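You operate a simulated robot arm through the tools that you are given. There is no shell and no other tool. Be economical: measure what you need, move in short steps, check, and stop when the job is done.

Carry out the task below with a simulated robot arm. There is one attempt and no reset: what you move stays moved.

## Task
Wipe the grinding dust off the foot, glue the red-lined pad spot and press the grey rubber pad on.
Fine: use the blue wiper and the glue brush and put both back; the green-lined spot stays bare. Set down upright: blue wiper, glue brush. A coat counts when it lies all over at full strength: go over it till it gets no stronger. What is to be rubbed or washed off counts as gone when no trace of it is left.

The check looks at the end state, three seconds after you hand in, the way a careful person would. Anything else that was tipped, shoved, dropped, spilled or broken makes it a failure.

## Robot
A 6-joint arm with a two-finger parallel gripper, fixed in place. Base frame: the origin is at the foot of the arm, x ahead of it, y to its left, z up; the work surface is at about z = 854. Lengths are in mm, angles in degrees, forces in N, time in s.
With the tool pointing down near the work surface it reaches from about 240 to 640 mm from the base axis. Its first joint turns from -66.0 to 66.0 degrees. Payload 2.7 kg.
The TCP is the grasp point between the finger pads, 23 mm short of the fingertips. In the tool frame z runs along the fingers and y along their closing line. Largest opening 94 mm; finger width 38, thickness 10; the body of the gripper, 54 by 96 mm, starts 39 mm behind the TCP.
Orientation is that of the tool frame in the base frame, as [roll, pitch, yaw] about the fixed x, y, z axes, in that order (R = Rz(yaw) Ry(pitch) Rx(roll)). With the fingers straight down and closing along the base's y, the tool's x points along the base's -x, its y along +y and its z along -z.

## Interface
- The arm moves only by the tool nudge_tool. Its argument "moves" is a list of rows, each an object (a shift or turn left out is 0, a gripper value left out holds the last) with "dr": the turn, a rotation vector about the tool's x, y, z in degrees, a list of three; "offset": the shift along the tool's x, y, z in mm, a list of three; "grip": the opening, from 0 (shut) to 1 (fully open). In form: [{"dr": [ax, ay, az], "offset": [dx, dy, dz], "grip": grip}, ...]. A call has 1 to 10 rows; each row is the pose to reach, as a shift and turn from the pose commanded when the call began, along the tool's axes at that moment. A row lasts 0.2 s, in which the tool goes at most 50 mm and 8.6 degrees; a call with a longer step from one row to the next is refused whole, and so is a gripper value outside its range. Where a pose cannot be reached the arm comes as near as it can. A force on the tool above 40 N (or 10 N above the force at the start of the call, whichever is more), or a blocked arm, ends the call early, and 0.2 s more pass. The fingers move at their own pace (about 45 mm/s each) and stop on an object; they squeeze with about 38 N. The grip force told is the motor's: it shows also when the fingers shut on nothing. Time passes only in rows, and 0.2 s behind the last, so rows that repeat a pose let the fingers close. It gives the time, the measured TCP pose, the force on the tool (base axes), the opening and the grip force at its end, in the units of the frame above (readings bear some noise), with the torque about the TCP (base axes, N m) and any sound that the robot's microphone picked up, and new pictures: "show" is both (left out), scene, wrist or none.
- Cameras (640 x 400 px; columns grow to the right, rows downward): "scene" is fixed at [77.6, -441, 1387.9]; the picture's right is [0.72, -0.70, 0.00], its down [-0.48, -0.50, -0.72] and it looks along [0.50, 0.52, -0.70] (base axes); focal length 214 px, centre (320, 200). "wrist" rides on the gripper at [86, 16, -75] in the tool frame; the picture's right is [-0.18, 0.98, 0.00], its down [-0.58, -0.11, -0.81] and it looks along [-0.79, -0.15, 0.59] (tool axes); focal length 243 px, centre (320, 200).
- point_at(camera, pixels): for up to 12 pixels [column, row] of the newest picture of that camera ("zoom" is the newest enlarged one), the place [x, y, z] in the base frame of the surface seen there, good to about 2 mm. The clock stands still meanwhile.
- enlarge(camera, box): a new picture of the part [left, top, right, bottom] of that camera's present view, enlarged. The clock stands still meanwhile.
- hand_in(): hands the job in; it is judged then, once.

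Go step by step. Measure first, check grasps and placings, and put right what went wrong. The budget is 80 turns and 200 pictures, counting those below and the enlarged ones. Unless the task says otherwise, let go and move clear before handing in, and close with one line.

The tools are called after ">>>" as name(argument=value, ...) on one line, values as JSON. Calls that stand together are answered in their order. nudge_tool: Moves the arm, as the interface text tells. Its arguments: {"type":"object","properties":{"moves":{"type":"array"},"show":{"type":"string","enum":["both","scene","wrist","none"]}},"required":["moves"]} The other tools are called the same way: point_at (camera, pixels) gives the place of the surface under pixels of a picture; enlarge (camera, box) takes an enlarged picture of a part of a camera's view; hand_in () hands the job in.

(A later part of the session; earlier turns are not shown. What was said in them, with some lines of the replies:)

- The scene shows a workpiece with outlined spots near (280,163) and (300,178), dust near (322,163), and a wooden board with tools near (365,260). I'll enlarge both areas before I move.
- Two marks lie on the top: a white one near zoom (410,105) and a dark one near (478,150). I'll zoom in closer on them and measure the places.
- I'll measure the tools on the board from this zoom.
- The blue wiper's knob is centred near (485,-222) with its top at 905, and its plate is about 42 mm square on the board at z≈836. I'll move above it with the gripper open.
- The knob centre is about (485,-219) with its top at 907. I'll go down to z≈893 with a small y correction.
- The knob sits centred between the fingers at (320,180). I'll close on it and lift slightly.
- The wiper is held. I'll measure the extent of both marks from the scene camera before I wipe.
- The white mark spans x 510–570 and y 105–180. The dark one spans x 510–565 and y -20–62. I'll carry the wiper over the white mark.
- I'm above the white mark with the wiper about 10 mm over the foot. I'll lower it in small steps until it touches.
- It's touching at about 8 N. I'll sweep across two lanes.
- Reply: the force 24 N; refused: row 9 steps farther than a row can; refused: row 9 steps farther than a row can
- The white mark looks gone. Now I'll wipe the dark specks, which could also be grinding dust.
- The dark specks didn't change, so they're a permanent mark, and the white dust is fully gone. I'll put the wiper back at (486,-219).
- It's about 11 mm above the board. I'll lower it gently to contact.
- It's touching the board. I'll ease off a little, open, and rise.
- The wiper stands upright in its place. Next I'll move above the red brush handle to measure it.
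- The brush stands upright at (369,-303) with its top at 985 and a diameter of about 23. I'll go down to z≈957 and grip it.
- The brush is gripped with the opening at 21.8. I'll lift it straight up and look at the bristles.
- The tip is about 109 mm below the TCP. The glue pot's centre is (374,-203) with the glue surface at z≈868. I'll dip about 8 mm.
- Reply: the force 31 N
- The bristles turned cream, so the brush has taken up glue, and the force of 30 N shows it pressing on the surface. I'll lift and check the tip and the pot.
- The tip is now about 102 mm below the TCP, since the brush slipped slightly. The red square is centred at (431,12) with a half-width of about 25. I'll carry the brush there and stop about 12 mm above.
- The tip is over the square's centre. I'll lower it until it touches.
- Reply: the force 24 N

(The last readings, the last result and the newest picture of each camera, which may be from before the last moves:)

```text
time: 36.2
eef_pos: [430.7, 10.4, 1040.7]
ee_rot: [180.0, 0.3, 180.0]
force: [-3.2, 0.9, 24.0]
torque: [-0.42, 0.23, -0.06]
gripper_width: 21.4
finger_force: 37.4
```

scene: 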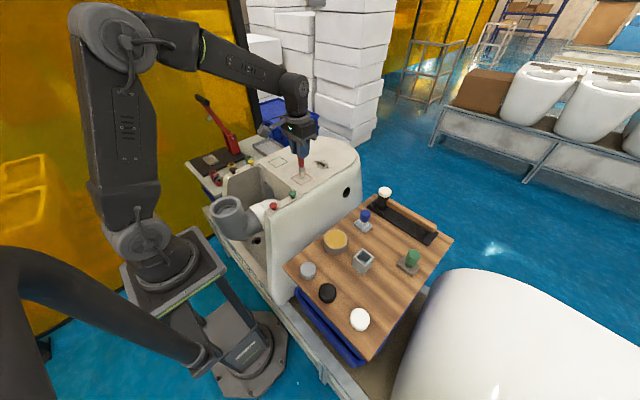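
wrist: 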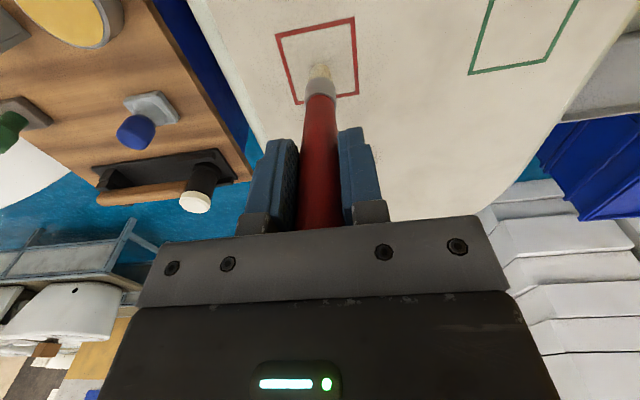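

Contact is at 24 N. I'll ease off slightly and sweep short strokes inside the square, keeping the tip centre within ±16.

>>> nudge_tool(moves=[{"offset": [0, 0, -0.5], "grip": 0}, {"offset": [-16, -16, -0.5]}, {"offset": [0, -16, -0.5]}, {"offset": [16, -16, -0.5]}, {"offset": [16, -8, -0.5]}, {"offset": [0, -8, -0.5]}, {"offset": [-16, -8, -0.5]}, {"offset": [-16, 0, -0.5]}, {"offset": [0, 0, -0.5]}, {"offset": [16, 0, -0.5]}], show="none")

>>> nudge_tool(moves=[{"offset": [0, 8, 0], "grip": 0}, {"offset": [-16, 8, 0]}, {"offset": [-32, 8, 0]}, {"offset": [-32, 16, 0]}, {"offset": [-16, 16, 0]}, {"offset": [0, 16, 0]}, {"offset": [0, 16, -15]}, {"offset": [20, -10, -35]}, {"offset": [20, -50, -45]}, {"offset": [20, -95, -45]}])

>>> enlarge(camera="scene", box=[270, 150, 330, 187])

```text
time: 38.4
eef_pos: [414.3, 10.9, 1039.5]
ee_rot: [180.0, -0.1, 180.0]
force: [-0.1, -0.1, -0.3]
torque: [0.0, -0.02, 0.01]
gripper_width: 21.2
finger_force: 38.4
```

```text
time: 40.6
eef_pos: [395.4, -83.2, 1086.2]
ee_rot: [-179.9, 0.0, -180.0]
force: [-0.1, -0.6, -0.5]
torque: [0.01, -0.01, 0.03]
gripper_width: 21.6
finger_force: 38.5
```

scene: 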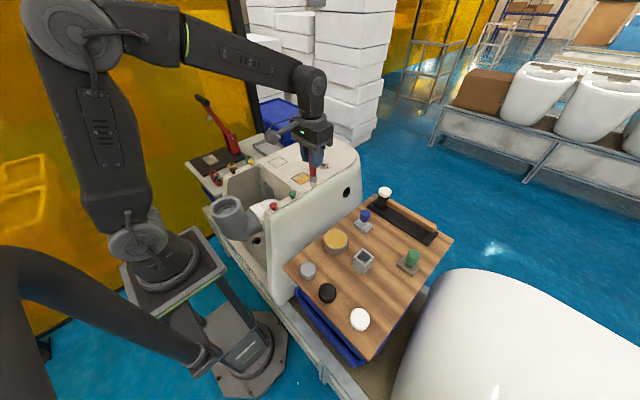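
wrist: 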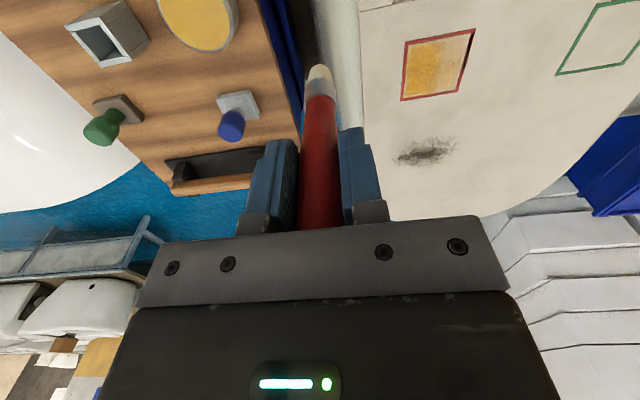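

```text
10.67 times, centred on (300, 168) of scene
```

zoom: 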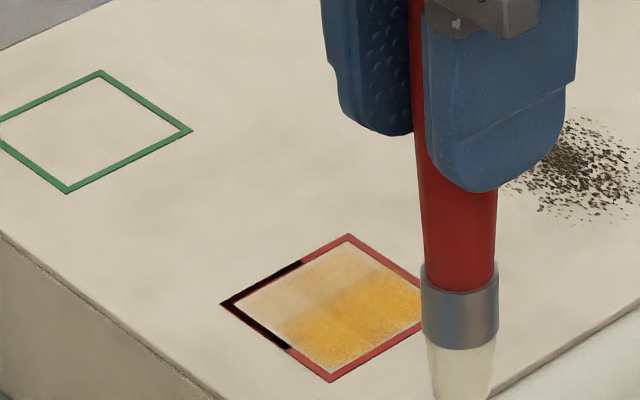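

The coat lies inside the square but is weaker on the +y side, because I lost contact by easing off. I'll go back and sweep again slightly lower.

>>> nudge_tool(moves=[{"offset": [-18, 45, 0], "grip": 0}, {"offset": [-36, 90, 15]}, {"offset": [-36, 95, 40]}, {"offset": [-36, 95, 46]}, {"offset": [-36, 95, 46.5]}, {"offset": [-36, 95, 46.5]}], show="none")

```text
refused: row 2 steps farther than a row can; nothing moved
```

>>> nudge_tool(moves=[{"offset": [-12, 32, 0], "grip": 0}, {"offset": [-24, 64, 0]}, {"offset": [-36, 95, 10]}, {"offset": [-36, 95, 40]}, {"offset": [-36, 95, 46]}, {"offset": [-36, 95, 46.5]}, {"offset": [-36, 95, 46.5]}], show="none")

```text
time: 42.2
eef_pos: [431.8, 10.2, 1041.3]
ee_rot: [-180.0, 0.4, -179.9]
force: [-4.3, 2.4, 24.5]
torque: [0.39, 0.34, 0.05]
gripper_width: 21.3
finger_force: 38.0
```

>>> nudge_tool(moves=[{"offset": [-16, 16, 0], "grip": 0}, {"offset": [0, 16, 0]}, {"offset": [16, 16, 0]}, {"offset": [16, 8, 0]}, {"offset": [0, 8, 0]}, {"offset": [-16, 8, 0]}, {"offset": [-16, 0, 0]}, {"offset": [0, 0, 0]}, {"offset": [16, 0, 0]}, {"offset": [16, -8, 0]}], show="none")

>>> nudge_tool(moves=[{"offset": [-16, 0, 0], "grip": 0}, {"offset": [-32, 0, 0]}, {"offset": [-32, -8, 0]}, {"offset": [-16, -8, 0]}, {"offset": [0, -8, 0]}, {"offset": [0, -8, -15]}, {"offset": [20, -20, -45]}, {"offset": [20, -60, -45]}, {"offset": [20, -100, -45]}])

>>> enlarge(camera="scene", box=[270, 150, 330, 187])

>>> enlarge(camera="wrist", box=[370, 0, 530, 100])

```text
time: 44.4
eef_pos: [414.2, 3.7, 1038.8]
ee_rot: [179.9, 0.1, 179.9]
force: [-0.5, 5.8, 12.3]
torque: [0.48, -0.09, 0.0]
gripper_width: 21.7
finger_force: 37.2
```

```text
time: 46.4
eef_pos: [394.6, -99.3, 1083.1]
ee_rot: [180.0, 0.1, 179.9]
force: [0.2, -0.9, -0.7]
torque: [0.0, 0.02, -0.01]
gripper_width: 21.4
finger_force: 38.2
```

scene: 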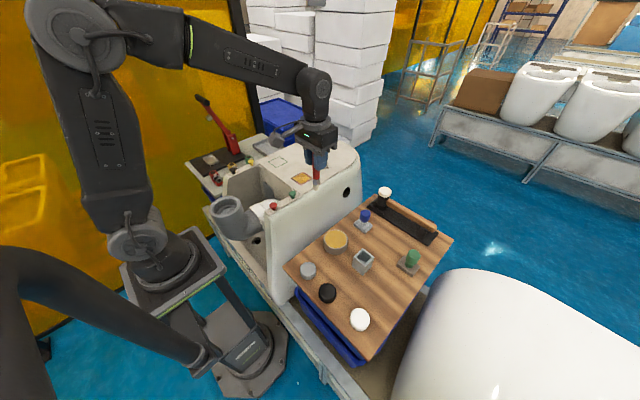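
wrist: 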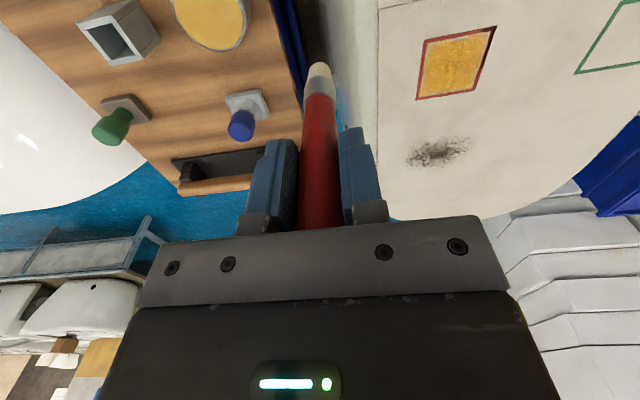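

```text
10.67 times, centred on (300, 168) of scene
```

zoom: 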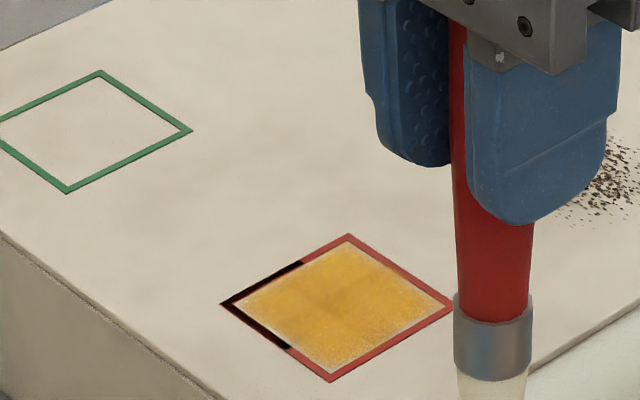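

```text
4.00 times, centred on (450, 50) of wrist
```

zoom: 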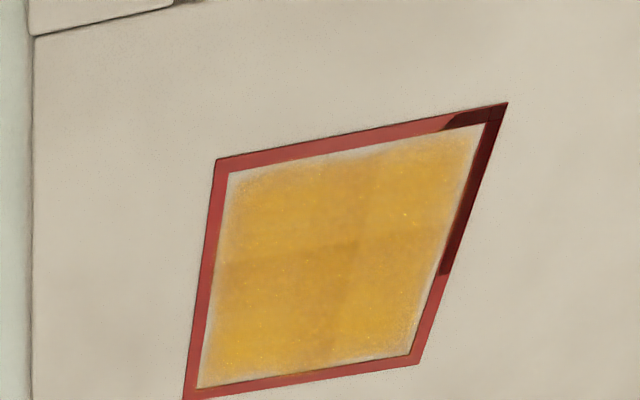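

The coat is stronger but still slightly mottled, with thin edges. I'll reload the brush and go over it again.

>>> nudge_tool(moves=[{"offset": [7, -35, 0], "grip": 0}, {"offset": [15, -70, 0]}, {"offset": [22, -105, 0]}, {"offset": [22, -105, 45]}, {"offset": [22, -105, 85]}, {"offset": [22, -105, 108]}, {"offset": [22, -105, 113]}, {"offset": [22, -105, 114]}, {"offset": [22, -105, 114]}], show="wrist")

```text
time: 48.4
eef_pos: [372.3, -203.1, 971.3]
ee_rot: [-179.9, 0.4, 179.9]
force: [-3.4, 1.9, 30.7]
torque: [0.66, 0.25, 0.05]
gripper_width: 21.4
finger_force: 38.3
```

wrist: 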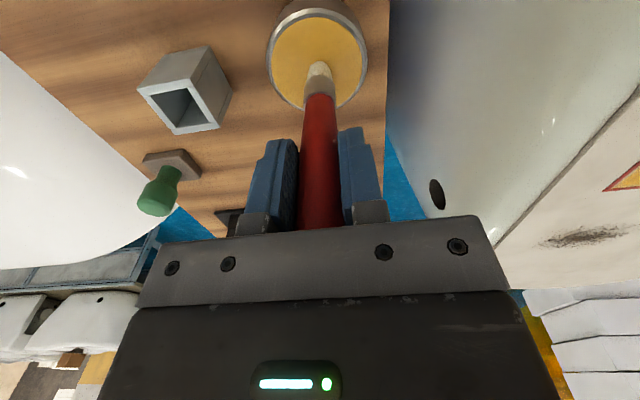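

It's reloaded. Now I'll lift and return above the square.

>>> nudge_tool(moves=[{"offset": [0, 0, -40], "grip": 0}, {"offset": [0, 0, -80]}, {"offset": [0, 0, -114]}, {"offset": [-12, 43, -116]}, {"offset": [-24, 86, -116]}, {"offset": [-36, 129, -116]}, {"offset": [-48, 172, -116]}, {"offset": [-58.5, 214, -110]}, {"offset": [-58.5, 215, -80]}, {"offset": [-58.5, 215, -80]}], show="none")

>>> nudge_tool(moves=[{"offset": [0, 0, 8], "grip": 0}, {"offset": [0, 0, 11]}, {"offset": [0, 0, 12]}, {"offset": [0, 0, 12]}], show="none")

```text
time: 50.6
eef_pos: [431.7, 12.7, 1050.4]
ee_rot: [-179.9, 0.1, -180.0]
force: [0.0, 0.5, 0.1]
torque: [-0.04, 0.03, 0.04]
gripper_width: 21.2
finger_force: 37.6
```

```text
time: 51.6
eef_pos: [432.7, 13.7, 1040.6]
ee_rot: [-179.9, 0.5, -180.0]
force: [2.3, -1.6, 28.8]
torque: [-0.33, -0.23, 0.03]
gripper_width: 21.1
finger_force: 37.8
```

>>> nudge_tool(moves=[{"offset": [-18, -18, 0], "grip": 0}, {"offset": [-18, 0, 0]}, {"offset": [-18, 18, 0]}, {"offset": [-9, 18, 0]}, {"offset": [-9, 0, 0]}, {"offset": [-9, -18, 0]}, {"offset": [0, -18, 0]}, {"offset": [0, 0, 0]}, {"offset": [0, 18, 0]}, {"offset": [9, 18, 0]}], show="none")

>>> nudge_tool(moves=[{"offset": [0, -18, 0], "grip": 0}, {"offset": [0, -36, 0]}, {"offset": [9, -36, 0]}, {"offset": [9, -18, 0]}, {"offset": [9, 0, 0]}, {"offset": [-9, 0, 0]}, {"offset": [-27, 0, 0]}, {"offset": [-27, -9, 0]}, {"offset": [-9, -9, 0]}, {"offset": [9, -9, 0]}], show="none")

>>> nudge_tool(moves=[{"offset": [0, -9, 0], "grip": 0}, {"offset": [-18, -9, 0]}, {"offset": [-36, -9, 0]}, {"offset": [-36, -18, 0]}, {"offset": [-18, -18, 0]}, {"offset": [0, -18, 0]}, {"offset": [0, -27, 0]}, {"offset": [-18, -27, 0]}, {"offset": [-36, -27, 0]}, {"offset": [-36, -27, -20]}], show="none")

>>> nudge_tool(moves=[{"offset": [20, -10, -30], "grip": 0}, {"offset": [40, -45, -30]}, {"offset": [50, -85, -30]}, {"offset": [50, -85, -30]}])

>>> enlarge(camera="wrist", box=[370, 0, 530, 100])

>>> enlarge(camera="scene", box=[270, 150, 330, 187])

```text
time: 53.8
eef_pos: [424.2, 32.1, 1037.2]
ee_rot: [179.9, 0.5, 180.0]
force: [7.8, -1.3, 21.4]
torque: [0.0, -0.81, 0.02]
gripper_width: 21.3
finger_force: 38.1
```

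```text
time: 56.0
eef_pos: [414.8, 20.8, 1038.3]
ee_rot: [-180.0, 0.4, 180.0]
force: [8.6, -0.6, 18.6]
torque: [-0.1, -0.81, -0.03]
gripper_width: 21.3
finger_force: 38.6
```

```text
time: 58.2
eef_pos: [448.7, -5.4, 1057.1]
ee_rot: [180.0, 0.0, 179.9]
force: [0.5, 1.2, -0.5]
torque: [0.02, -0.01, 0.06]
gripper_width: 21.1
finger_force: 38.0
```

```text
time: 59.2
eef_pos: [398.4, -89.5, 1088.9]
ee_rot: [179.9, 0.1, -179.9]
force: [0.0, 0.8, -0.1]
torque: [0.0, -0.02, -0.01]
gripper_width: 20.8
finger_force: 38.3
```

scene: 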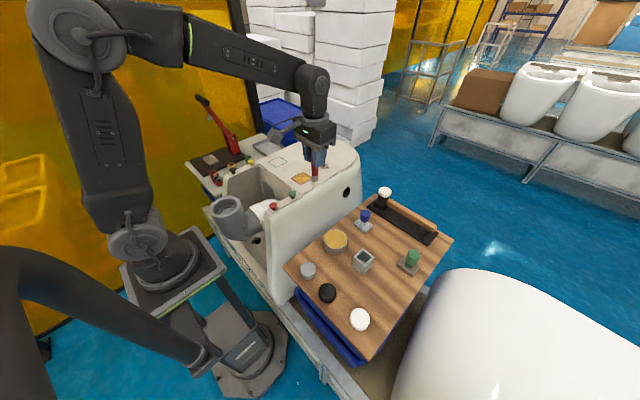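
wrist: 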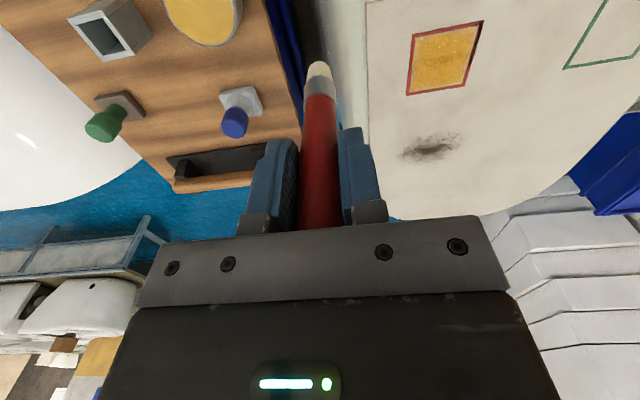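

```text
4.00 times, centred on (450, 50) of wrist
```

zoom: 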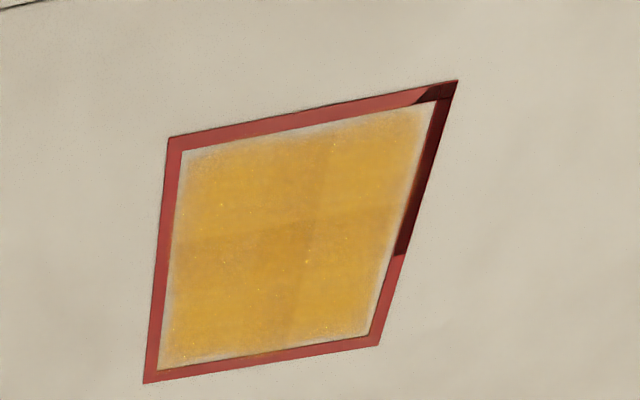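

```text
10.67 times, centred on (300, 168) of scene
```

zoom: 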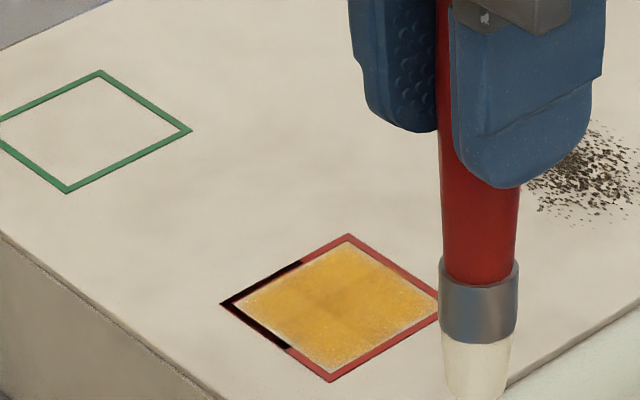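

The last pass made no visible difference, so the coat is at full strength all over the square. I'll take the brush back above its holder, centred at (370,-305).

>>> nudge_tool(moves=[{"offset": [6, -43, 0], "grip": 0}, {"offset": [12, -86, 0]}, {"offset": [18, -129, 0]}, {"offset": [24, -172, 0]}, {"offset": [28.4, -215, 0]}, {"offset": [28.4, -215, 40]}, {"offset": [28.4, -215, 80]}, {"offset": [28.4, -215, 80]}])

>>> enlarge(camera="scene", box=[320, 200, 420, 280])

>>> enlarge(camera="wrist", box=[240, 0, 400, 100])

```text
time: 61.0
eef_pos: [370.5, -306.5, 1007.1]
ee_rot: [180.0, 0.1, -180.0]
force: [0.0, -0.6, -0.8]
torque: [0.0, 0.0, -0.01]
gripper_width: 21.2
finger_force: 38.2
```

scene: 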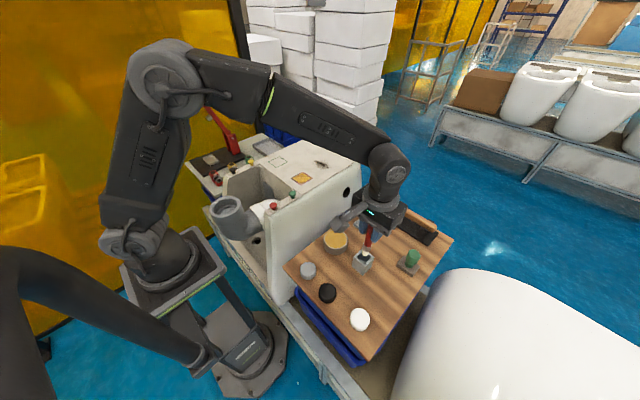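
wrist: 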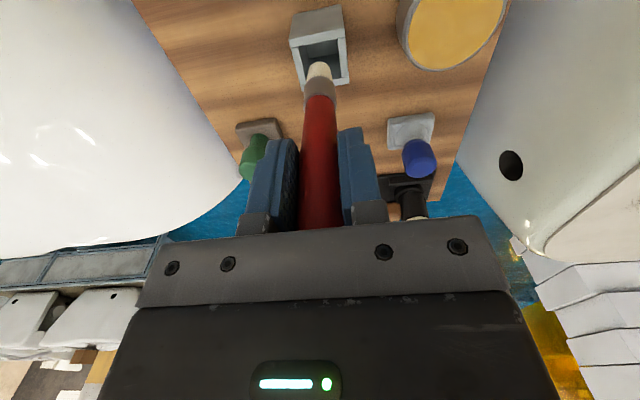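

```text
5.00 times, centred on (370, 240) of scene
```

zoom: 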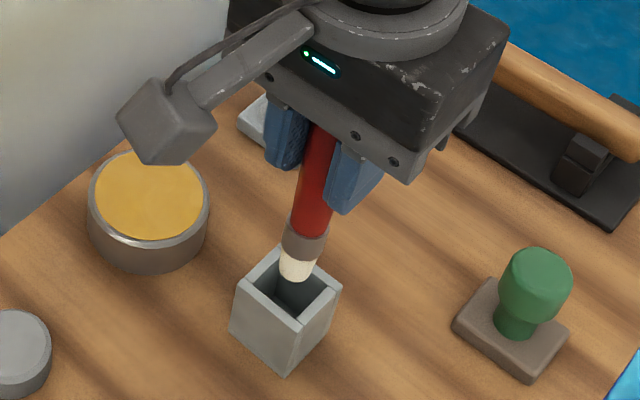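

```text
4.00 times, centred on (320, 50) of wrist
```

zoom: 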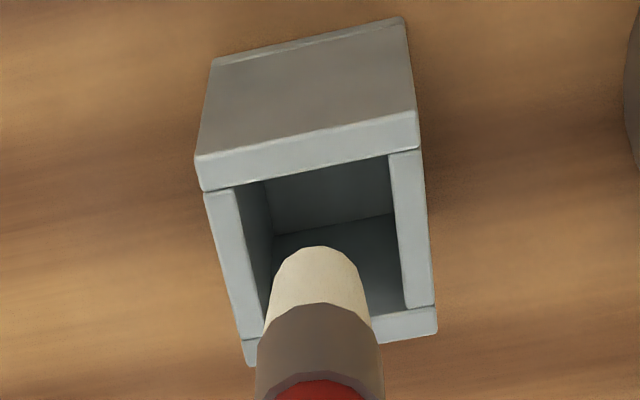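

>>> point_at(camera="zoom", pixels=[[318, 252], [280, 270], [358, 270], [200, 185], [415, 145], [432, 315], [248, 350], [268, 345], [378, 345], [318, 330]])

```text
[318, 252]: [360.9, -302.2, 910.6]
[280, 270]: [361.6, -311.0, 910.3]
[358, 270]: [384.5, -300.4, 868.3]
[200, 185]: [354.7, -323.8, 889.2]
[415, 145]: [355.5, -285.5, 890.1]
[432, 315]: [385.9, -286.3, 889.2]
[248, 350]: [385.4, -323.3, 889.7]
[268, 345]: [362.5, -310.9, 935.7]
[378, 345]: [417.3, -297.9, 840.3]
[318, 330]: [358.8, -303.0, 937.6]
```

The tip is centred at about (370,-303) and the holder at (370,-305). I'll shift 1.5 mm and lower it in.

>>> nudge_tool(moves=[{"offset": [0, -1.5, 12], "grip": 0}, {"offset": [0, -1.5, 25]}, {"offset": [0, -1.5, 37]}, {"offset": [0, -1.5, 46]}, {"offset": [0, -1.5, 51]}, {"offset": [0, -1.5, 51]}], show="none")

```text
time: 62.4
eef_pos: [371.2, -307.3, 956.7]
ee_rot: [-180.0, 0.1, -180.0]
force: [0.1, -0.2, -0.5]
torque: [0.03, 0.0, 0.0]
gripper_width: 20.9
finger_force: 38.0
```

>>> nudge_tool(moves=[{"offset": [0, 0.5, 3], "grip": 0}, {"offset": [0, 0.5, 5]}, {"offset": [0, 0.5, 7]}, {"offset": [0, 0.5, 8]}, {"offset": [0, 0.5, 8]}], show="none")

```text
time: 63.6
eef_pos: [371.3, -306.1, 948.3]
ee_rot: [-180.0, 0.1, -180.0]
force: [-0.2, 0.9, -0.3]
torque: [0.04, 0.01, 0.0]
gripper_width: 20.9
finger_force: 38.2
```

>>> nudge_tool(moves=[{"offset": [0, 0, 1], "grip": 0}, {"offset": [0, 0, 2]}, {"offset": [0, 0, 3]}, {"offset": [0, 0, 3]}], show="wrist")

```text
time: 64.6
eef_pos: [370.6, -306.1, 946.2]
ee_rot: [-179.9, 0.1, 179.8]
force: [-0.3, 1.1, -0.7]
torque: [0.0, -0.01, 0.0]
gripper_width: 21.2
finger_force: 38.3
```

wrist: 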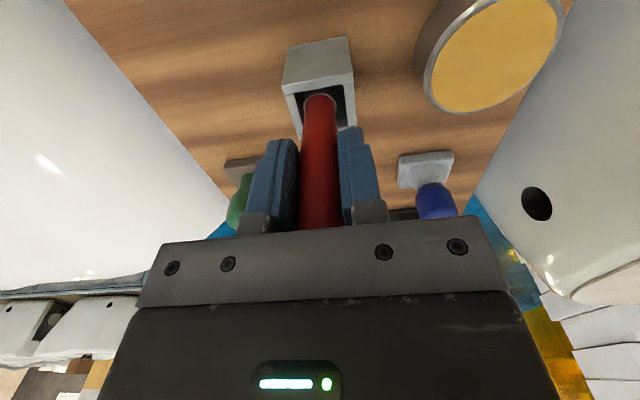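

>>> nudge_tool(moves=[{"offset": [0, 0, 1], "grip": 0}, {"offset": [0, 0, 2]}, {"offset": [0, 0, 3]}, {"offset": [0, 0, 3]}], show="none")

```text
time: 65.6
eef_pos: [371.4, -306.5, 946.2]
ee_rot: [-179.8, 0.4, 180.0]
force: [-5.7, 2.3, 31.6]
torque: [0.24, 0.41, 0.0]
gripper_width: 20.8
finger_force: 37.5
```

Touching at 31 N, so the brush is seated in the holder. I'll ease back, open and rise straight up.

>>> nudge_tool(moves=[{"offset": [0, 0, -1.8], "grip": 0}, {"offset": [0, 0, -1.8], "grip": 1}, {"offset": [0, 0, -1.8]}, {"offset": [0, 0, -1.8]}, {"offset": [0, 0, -1.8]}, {"offset": [0, 0, -1.8]}, {"offset": [0, 0, -40]}, {"offset": [0, 0, -85]}, {"offset": [0, 0, -125]}, {"offset": [0, 0, -125]}])

>>> enlarge(camera="scene", box=[280, 200, 420, 300])

```text
time: 67.8
eef_pos: [371.1, -305.6, 1067.8]
ee_rot: [-179.9, 0.0, 179.9]
force: [0.6, 0.7, 0.0]
torque: [-0.02, -0.01, -0.01]
gripper_width: 94.0
finger_force: 0.0
```

scene: 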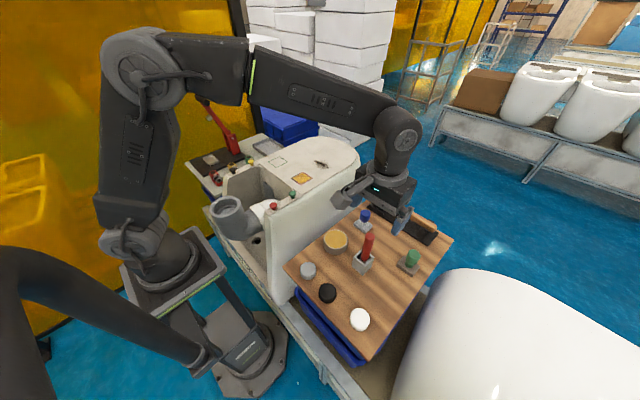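
wrist: 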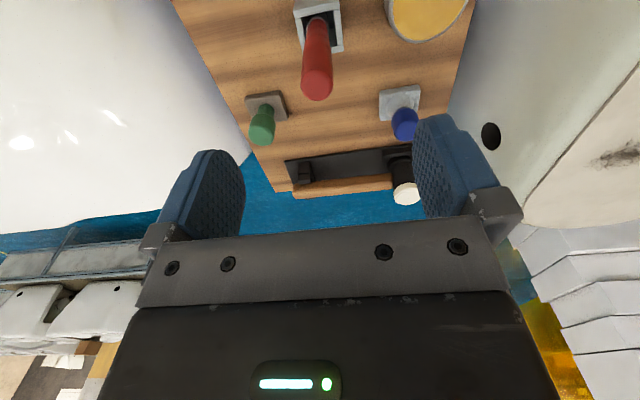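

```text
4.00 times, centred on (350, 250) of scene
```

zoom: 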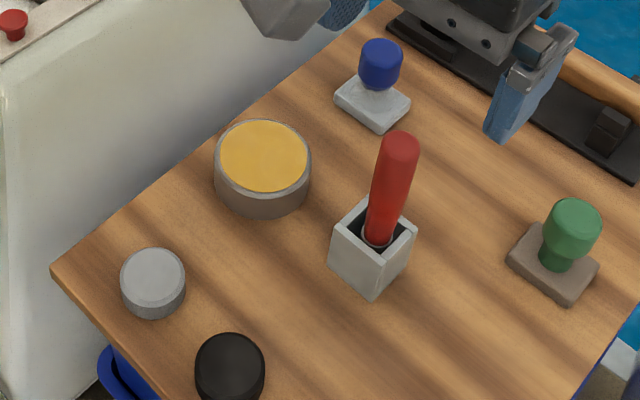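

The brush stands upright in its holder. Next is the grey pad at zoom (153,278), so I'll measure it.

>>> point_at(camera="zoom", pixels=[[153, 272], [122, 272], [184, 272], [153, 250], [153, 295], [153, 315], [128, 305], [180, 305], [200, 320], [230, 360]])

```text
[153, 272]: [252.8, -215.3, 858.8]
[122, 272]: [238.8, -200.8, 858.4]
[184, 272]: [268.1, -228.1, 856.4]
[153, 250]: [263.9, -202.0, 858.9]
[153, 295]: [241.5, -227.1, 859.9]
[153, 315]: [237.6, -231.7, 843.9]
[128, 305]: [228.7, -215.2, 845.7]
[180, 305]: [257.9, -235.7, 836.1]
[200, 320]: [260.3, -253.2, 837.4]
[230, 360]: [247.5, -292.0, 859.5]
```

The pad is centred at about (252,-215) with its top at 859, a diameter of 40 and a height of about 21. I'll move above it with the fingers at 60 mm, to stay clear of the black pad.

>>> nudge_tool(moves=[{"offset": [30, 23, 0], "grip": 0.66}, {"offset": [60, 46, 0]}, {"offset": [90, 69, 0]}, {"offset": [118.5, 91, 0]}, {"offset": [118.5, 91, 45]}, {"offset": [118.5, 91, 90]}, {"offset": [118.5, 91, 138]}, {"offset": [118.5, 91, 138]}])

>>> enlarge(camera="scene", box=[260, 220, 360, 310])

```text
time: 69.6
eef_pos: [252.5, -214.0, 930.4]
ee_rot: [-180.0, 0.1, -179.9]
force: [-0.1, -0.1, 0.1]
torque: [0.0, -0.02, -0.03]
gripper_width: 62.0
finger_force: 0.0
```

scene: 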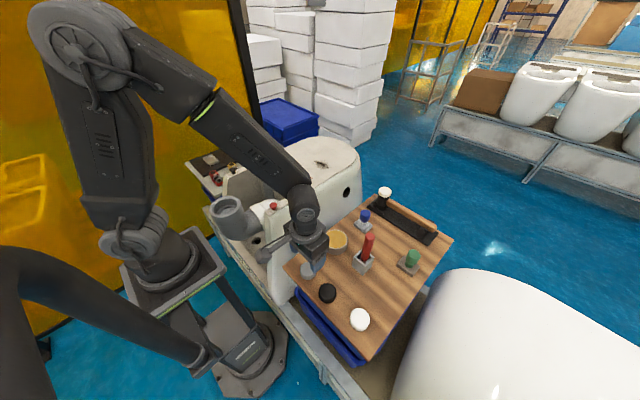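
wrist: 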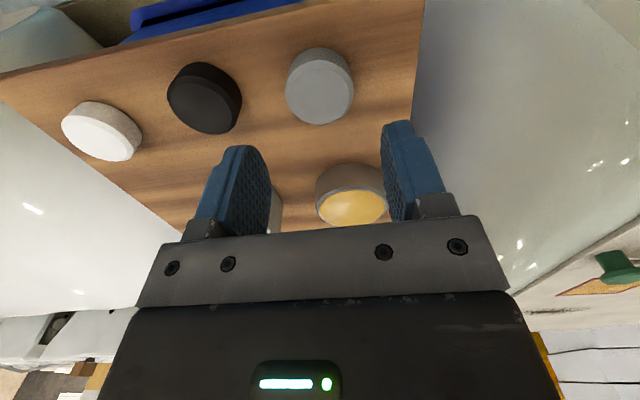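

```text
4.44 times, centred on (310, 265) of scene
```

zoom: 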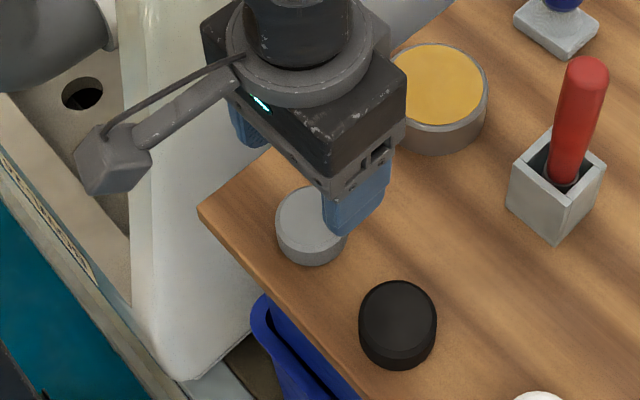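

>>> point_at(camera="wrist", pixels=[[320, 95], [288, 100], [352, 92], [320, 122], [320, 67], [318, 52], [320, 46]])

```text
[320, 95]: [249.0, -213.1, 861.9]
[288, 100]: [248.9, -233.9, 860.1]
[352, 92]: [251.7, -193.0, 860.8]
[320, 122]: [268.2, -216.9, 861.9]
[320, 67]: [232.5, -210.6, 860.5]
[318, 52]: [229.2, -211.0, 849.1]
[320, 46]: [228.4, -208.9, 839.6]
```

The pad's centre is (250,-213.5), so I'll go down to TCP z=865 (fingertips at 842) and close.

>>> nudge_tool(moves=[{"offset": [2, 0.5, 30], "grip": 0.66}, {"offset": [2, 0.5, 50]}, {"offset": [2, 0.5, 62]}, {"offset": [2, 0.5, 65]}, {"offset": [2, 0.5, 65]}], show="wrist")

```text
time: 70.8
eef_pos: [250.5, -214.5, 864.6]
ee_rot: [180.0, 0.0, -180.0]
force: [0.2, -0.6, 0.1]
torque: [-0.02, 0.01, 0.01]
gripper_width: 61.8
finger_force: 0.0
```

wrist: 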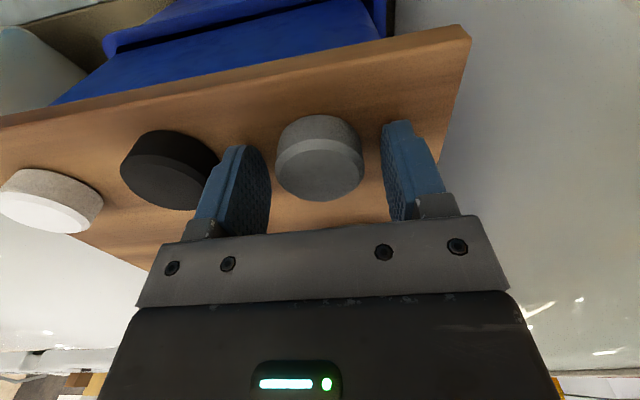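

>>> nudge_tool(moves=[{"grip": 0}, {"grip": 0}, {"grip": 0}, {"grip": 0}, {"offset": [0, 0, -30]}, {"offset": [0, 0, -65]}, {"offset": [0, 0, -105]}, {"offset": [0, 0, -145]}, {"offset": [0, 0, -185]}, {"offset": [0, 0, -185]}])

>>> enlarge(camera="wrist", box=[200, 60, 440, 210])

```text
time: 73.0
eef_pos: [250.9, -215.1, 1049.5]
ee_rot: [180.0, 0.0, 179.9]
force: [-0.1, -0.5, -0.2]
torque: [0.04, 0.0, 0.03]
gripper_width: 42.1
finger_force: 37.9
```

scene: 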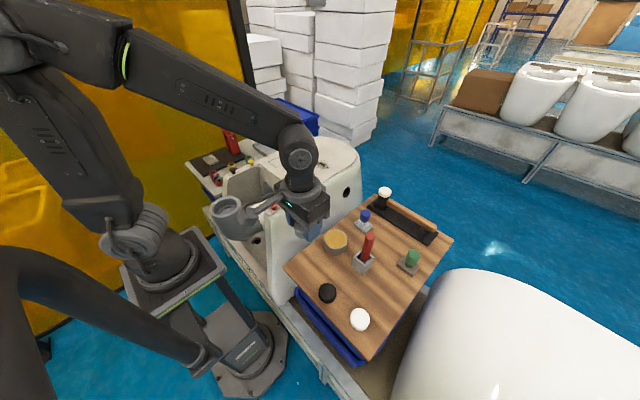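
wrist: 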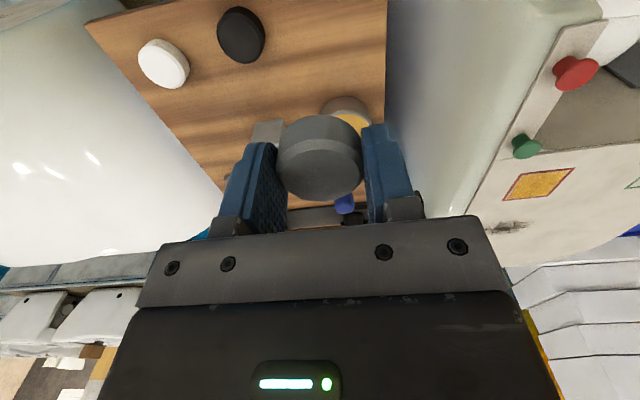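

```text
2.67 times, centred on (320, 135) of wrist
```

zoom: 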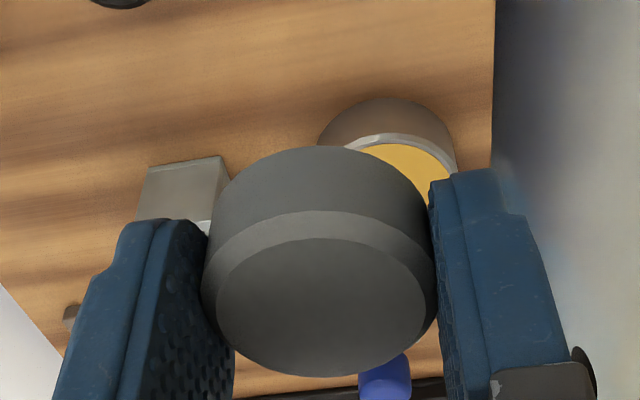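

The grey pad is held level. I'll carry it to above the glued square at (431,12).

>>> nudge_tool(moves=[{"offset": [-26, 32, 0], "grip": 0}, {"offset": [-52, 64, 0]}, {"offset": [-78, 97, 0]}, {"offset": [-104, 130, 0]}, {"offset": [-130, 163, 0]}, {"offset": [-156, 196, 0]}, {"offset": [-180.5, 227, 0]}, {"offset": [-180.5, 227, 40]}, {"offset": [-180.5, 227, 65]}, {"offset": [-180.5, 227, 65]}])

>>> enlarge(camera="wrist", box=[200, 60, 440, 210])

>>> enlarge(camera="scene", box=[260, 140, 340, 190])

```text
time: 75.2
eef_pos: [430.8, 11.9, 984.0]
ee_rot: [-180.0, 0.1, -180.0]
force: [0.6, 0.2, -1.0]
torque: [0.01, 0.01, 0.0]
gripper_width: 42.0
finger_force: 37.9
```

scene: 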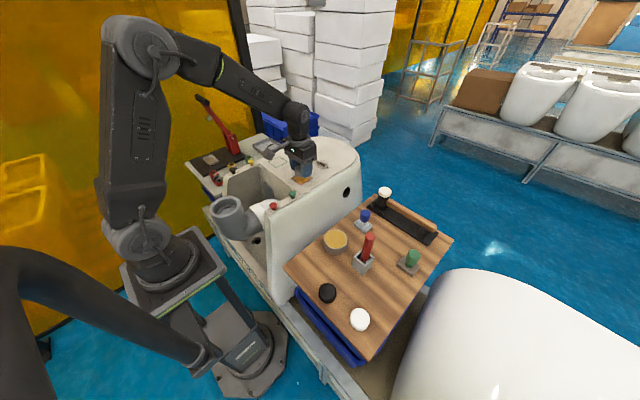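
wrist: 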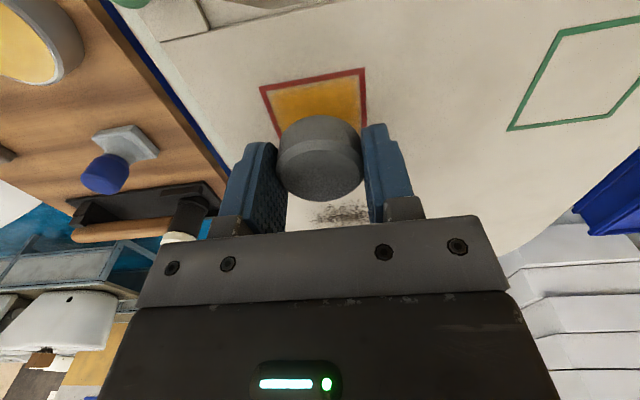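

```text
2.67 times, centred on (320, 135) of wrist
```

zoom: 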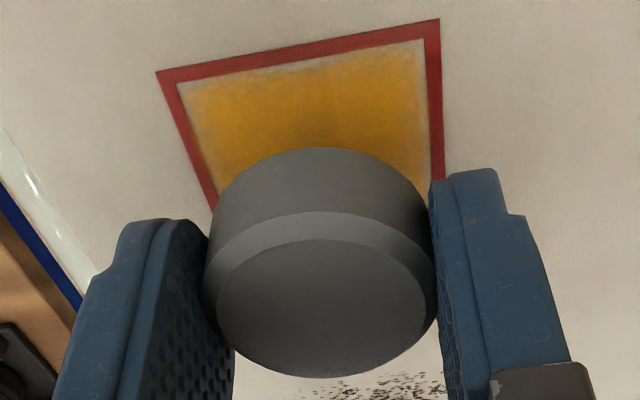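

```text
8.00 times, centred on (300, 165) of scene
```

zoom: 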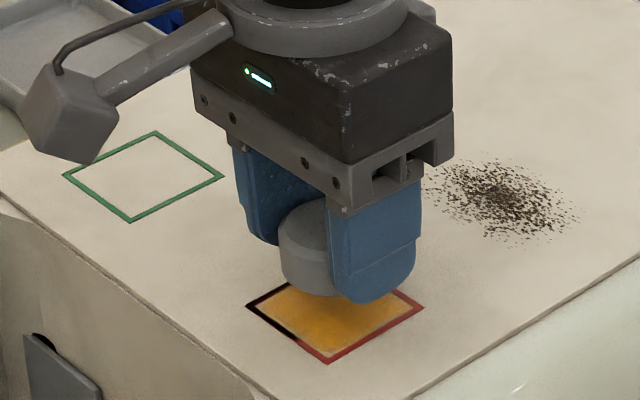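

>>> point_at(camera="wrist", pixels=[[260, 87], [364, 69], [320, 80], [366, 125], [275, 125], [320, 165], [284, 165], [358, 160], [320, 185]])

```text
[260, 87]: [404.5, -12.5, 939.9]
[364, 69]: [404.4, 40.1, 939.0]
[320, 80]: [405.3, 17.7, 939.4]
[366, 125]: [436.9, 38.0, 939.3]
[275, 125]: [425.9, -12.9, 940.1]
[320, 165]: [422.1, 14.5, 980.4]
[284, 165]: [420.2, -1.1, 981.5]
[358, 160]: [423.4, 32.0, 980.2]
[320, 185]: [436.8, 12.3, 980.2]
```

The square's centre is about (430.5,13), so I'll shift +1 in y and lower to contact.

>>> nudge_tool(moves=[{"offset": [0, 1, 10], "grip": 0}, {"offset": [0, 1, 16]}, {"offset": [0, 1, 19]}, {"offset": [0, 1, 20.5]}, {"offset": [0, 1, 21]}, {"offset": [0, 1, 21]}], show="none")

```text
time: 76.6
eef_pos: [429.9, 13.3, 965.0]
ee_rot: [180.0, 0.1, 179.9]
force: [-1.7, -0.2, 3.2]
torque: [-0.01, 0.05, -0.03]
gripper_width: 42.2
finger_force: 38.5
```

Contact is starting, so I'll press down a bit more and hold.

>>> nudge_tool(moves=[{"offset": [0, 0, 0.7], "grip": 0}, {"offset": [0, 0, 1.3]}, {"offset": [0, 0, 2]}, {"offset": [0, 0, 2]}, {"offset": [0, 0, 2]}], show="none")

```text
time: 77.8
eef_pos: [432.7, 13.9, 964.9]
ee_rot: [180.0, 0.3, 179.9]
force: [-6.4, 1.5, 33.2]
torque: [0.1, 0.27, -0.02]
gripper_width: 42.2
finger_force: 38.4
```

Pressed at 33 N. I'll hold, ease off, open and rise.

>>> nudge_tool(moves=[{"offset": [0, 0, 0], "grip": 0}, {"offset": [0, 0, 0]}, {"offset": [0, 0, -1.5]}, {"offset": [0, 0, -1.5], "grip": 0.75}, {"offset": [0, 0, -1.5]}, {"offset": [0, 0, -1.5]}, {"offset": [0, 0, -1.5]}, {"offset": [0, 0, -1.5]}, {"offset": [0, 0, -30]}, {"offset": [0, 0, -60]}])

>>> enlarge(camera="wrist", box=[200, 0, 440, 150])

```text
time: 80.0
eef_pos: [429.8, 13.1, 1022.4]
ee_rot: [180.0, -0.1, -180.0]
force: [-0.3, -0.2, -0.3]
torque: [-0.01, 0.0, -0.04]
gripper_width: 70.5
finger_force: 0.1
```

scene: 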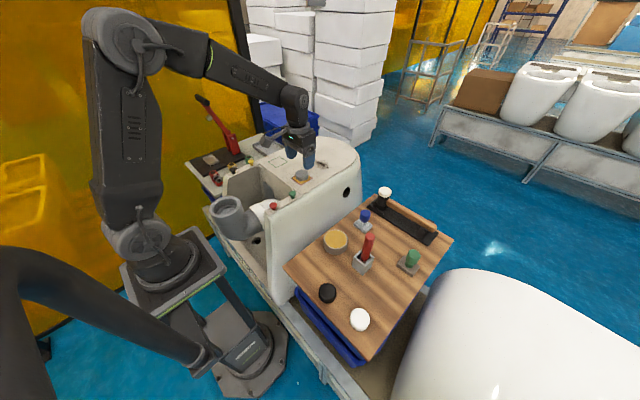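
wrist: 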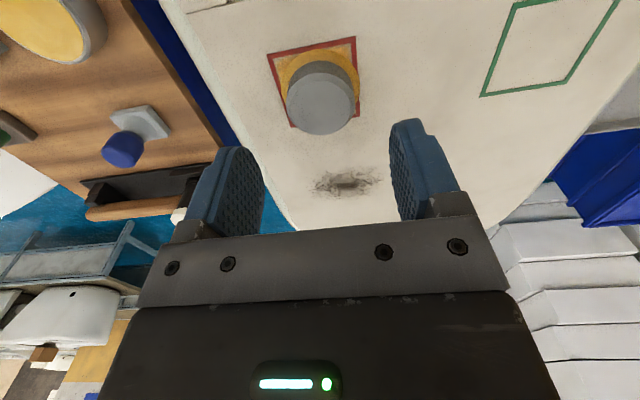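

```text
2.67 times, centred on (320, 75) of wrist
```

zoom: 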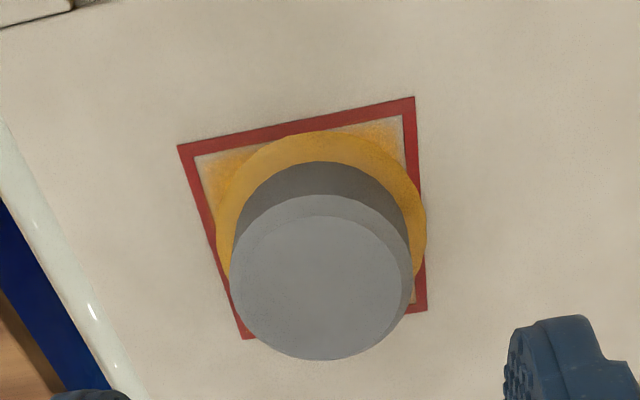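

The pad sits in the square with a squeezed-out ring of glue around it. I'll back off and do a final check of the pad, the wiped area and the tools.

>>> nudge_tool(moves=[{"offset": [30, 0, -40], "grip": 0.75}, {"offset": [50, 0, -80]}, {"offset": [70, 0, -120]}, {"offset": [70, 40, -140]}, {"offset": [70, 40, -140]}])

>>> enlarge(camera="wrist", box=[220, 0, 460, 150])

>>> enlarge(camera="scene", box=[250, 125, 360, 193])

>>> enlarge(camera="scene", box=[280, 180, 460, 340])

```text
time: 81.2
eef_pos: [360.0, 55.1, 1162.1]
ee_rot: [179.9, 0.0, 180.0]
force: [0.2, -0.5, 0.6]
torque: [0.02, 0.0, 0.02]
gripper_width: 70.6
finger_force: 0.0
```

scene: 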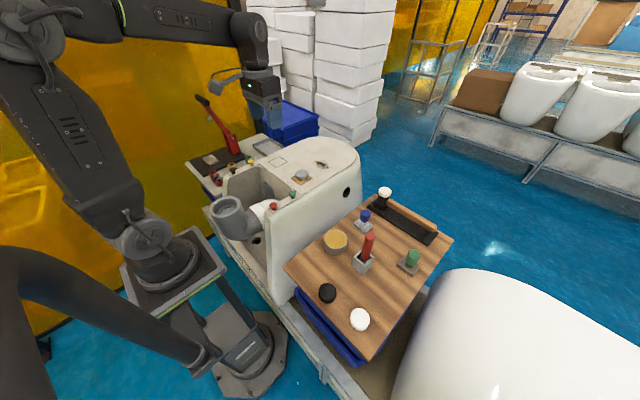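
wrist: 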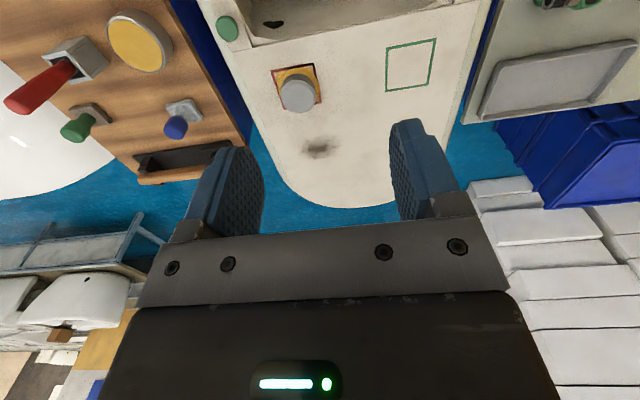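

```text
2.67 times, centred on (340, 75) of wrist
```

zoom: 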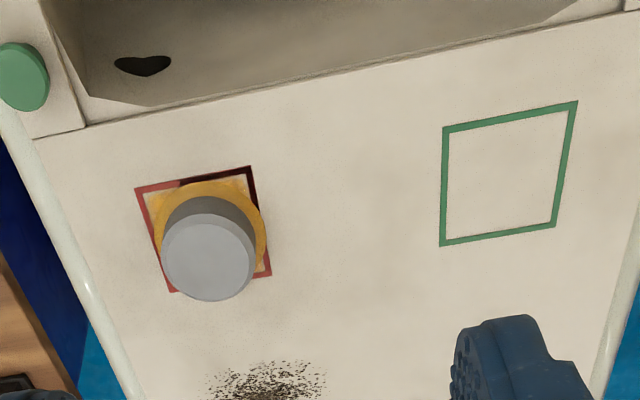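

```text
5.82 times, centred on (305, 159) of scene
```

zoom: 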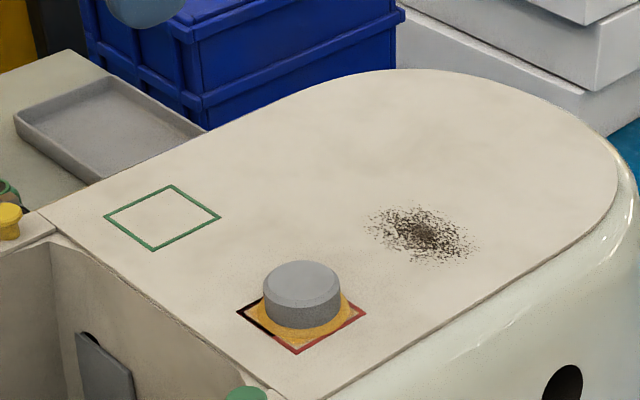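

```text
2.50 times, centred on (370, 260) of scene
```

zoom: 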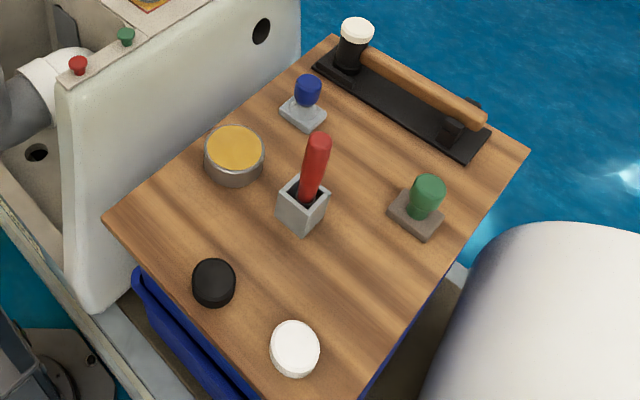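

The final views show the white dust gone, the pad flat and centred in the red square, the green square bare, and both tools upright in their places. The dark specks didn't respond to wiping and look like part of the ceramic, so I'm handing in.

>>> hand_in()

```text
The job is handed in.
```

I wiped the grinding dust off the foot, glued the red-lined spot, pressed the grey pad on, and put the blue wiper and glue brush back upright; the dark specks on the foot didn't change when I wiped them with the blue wiper, so I took them for a permanent mark and left them.
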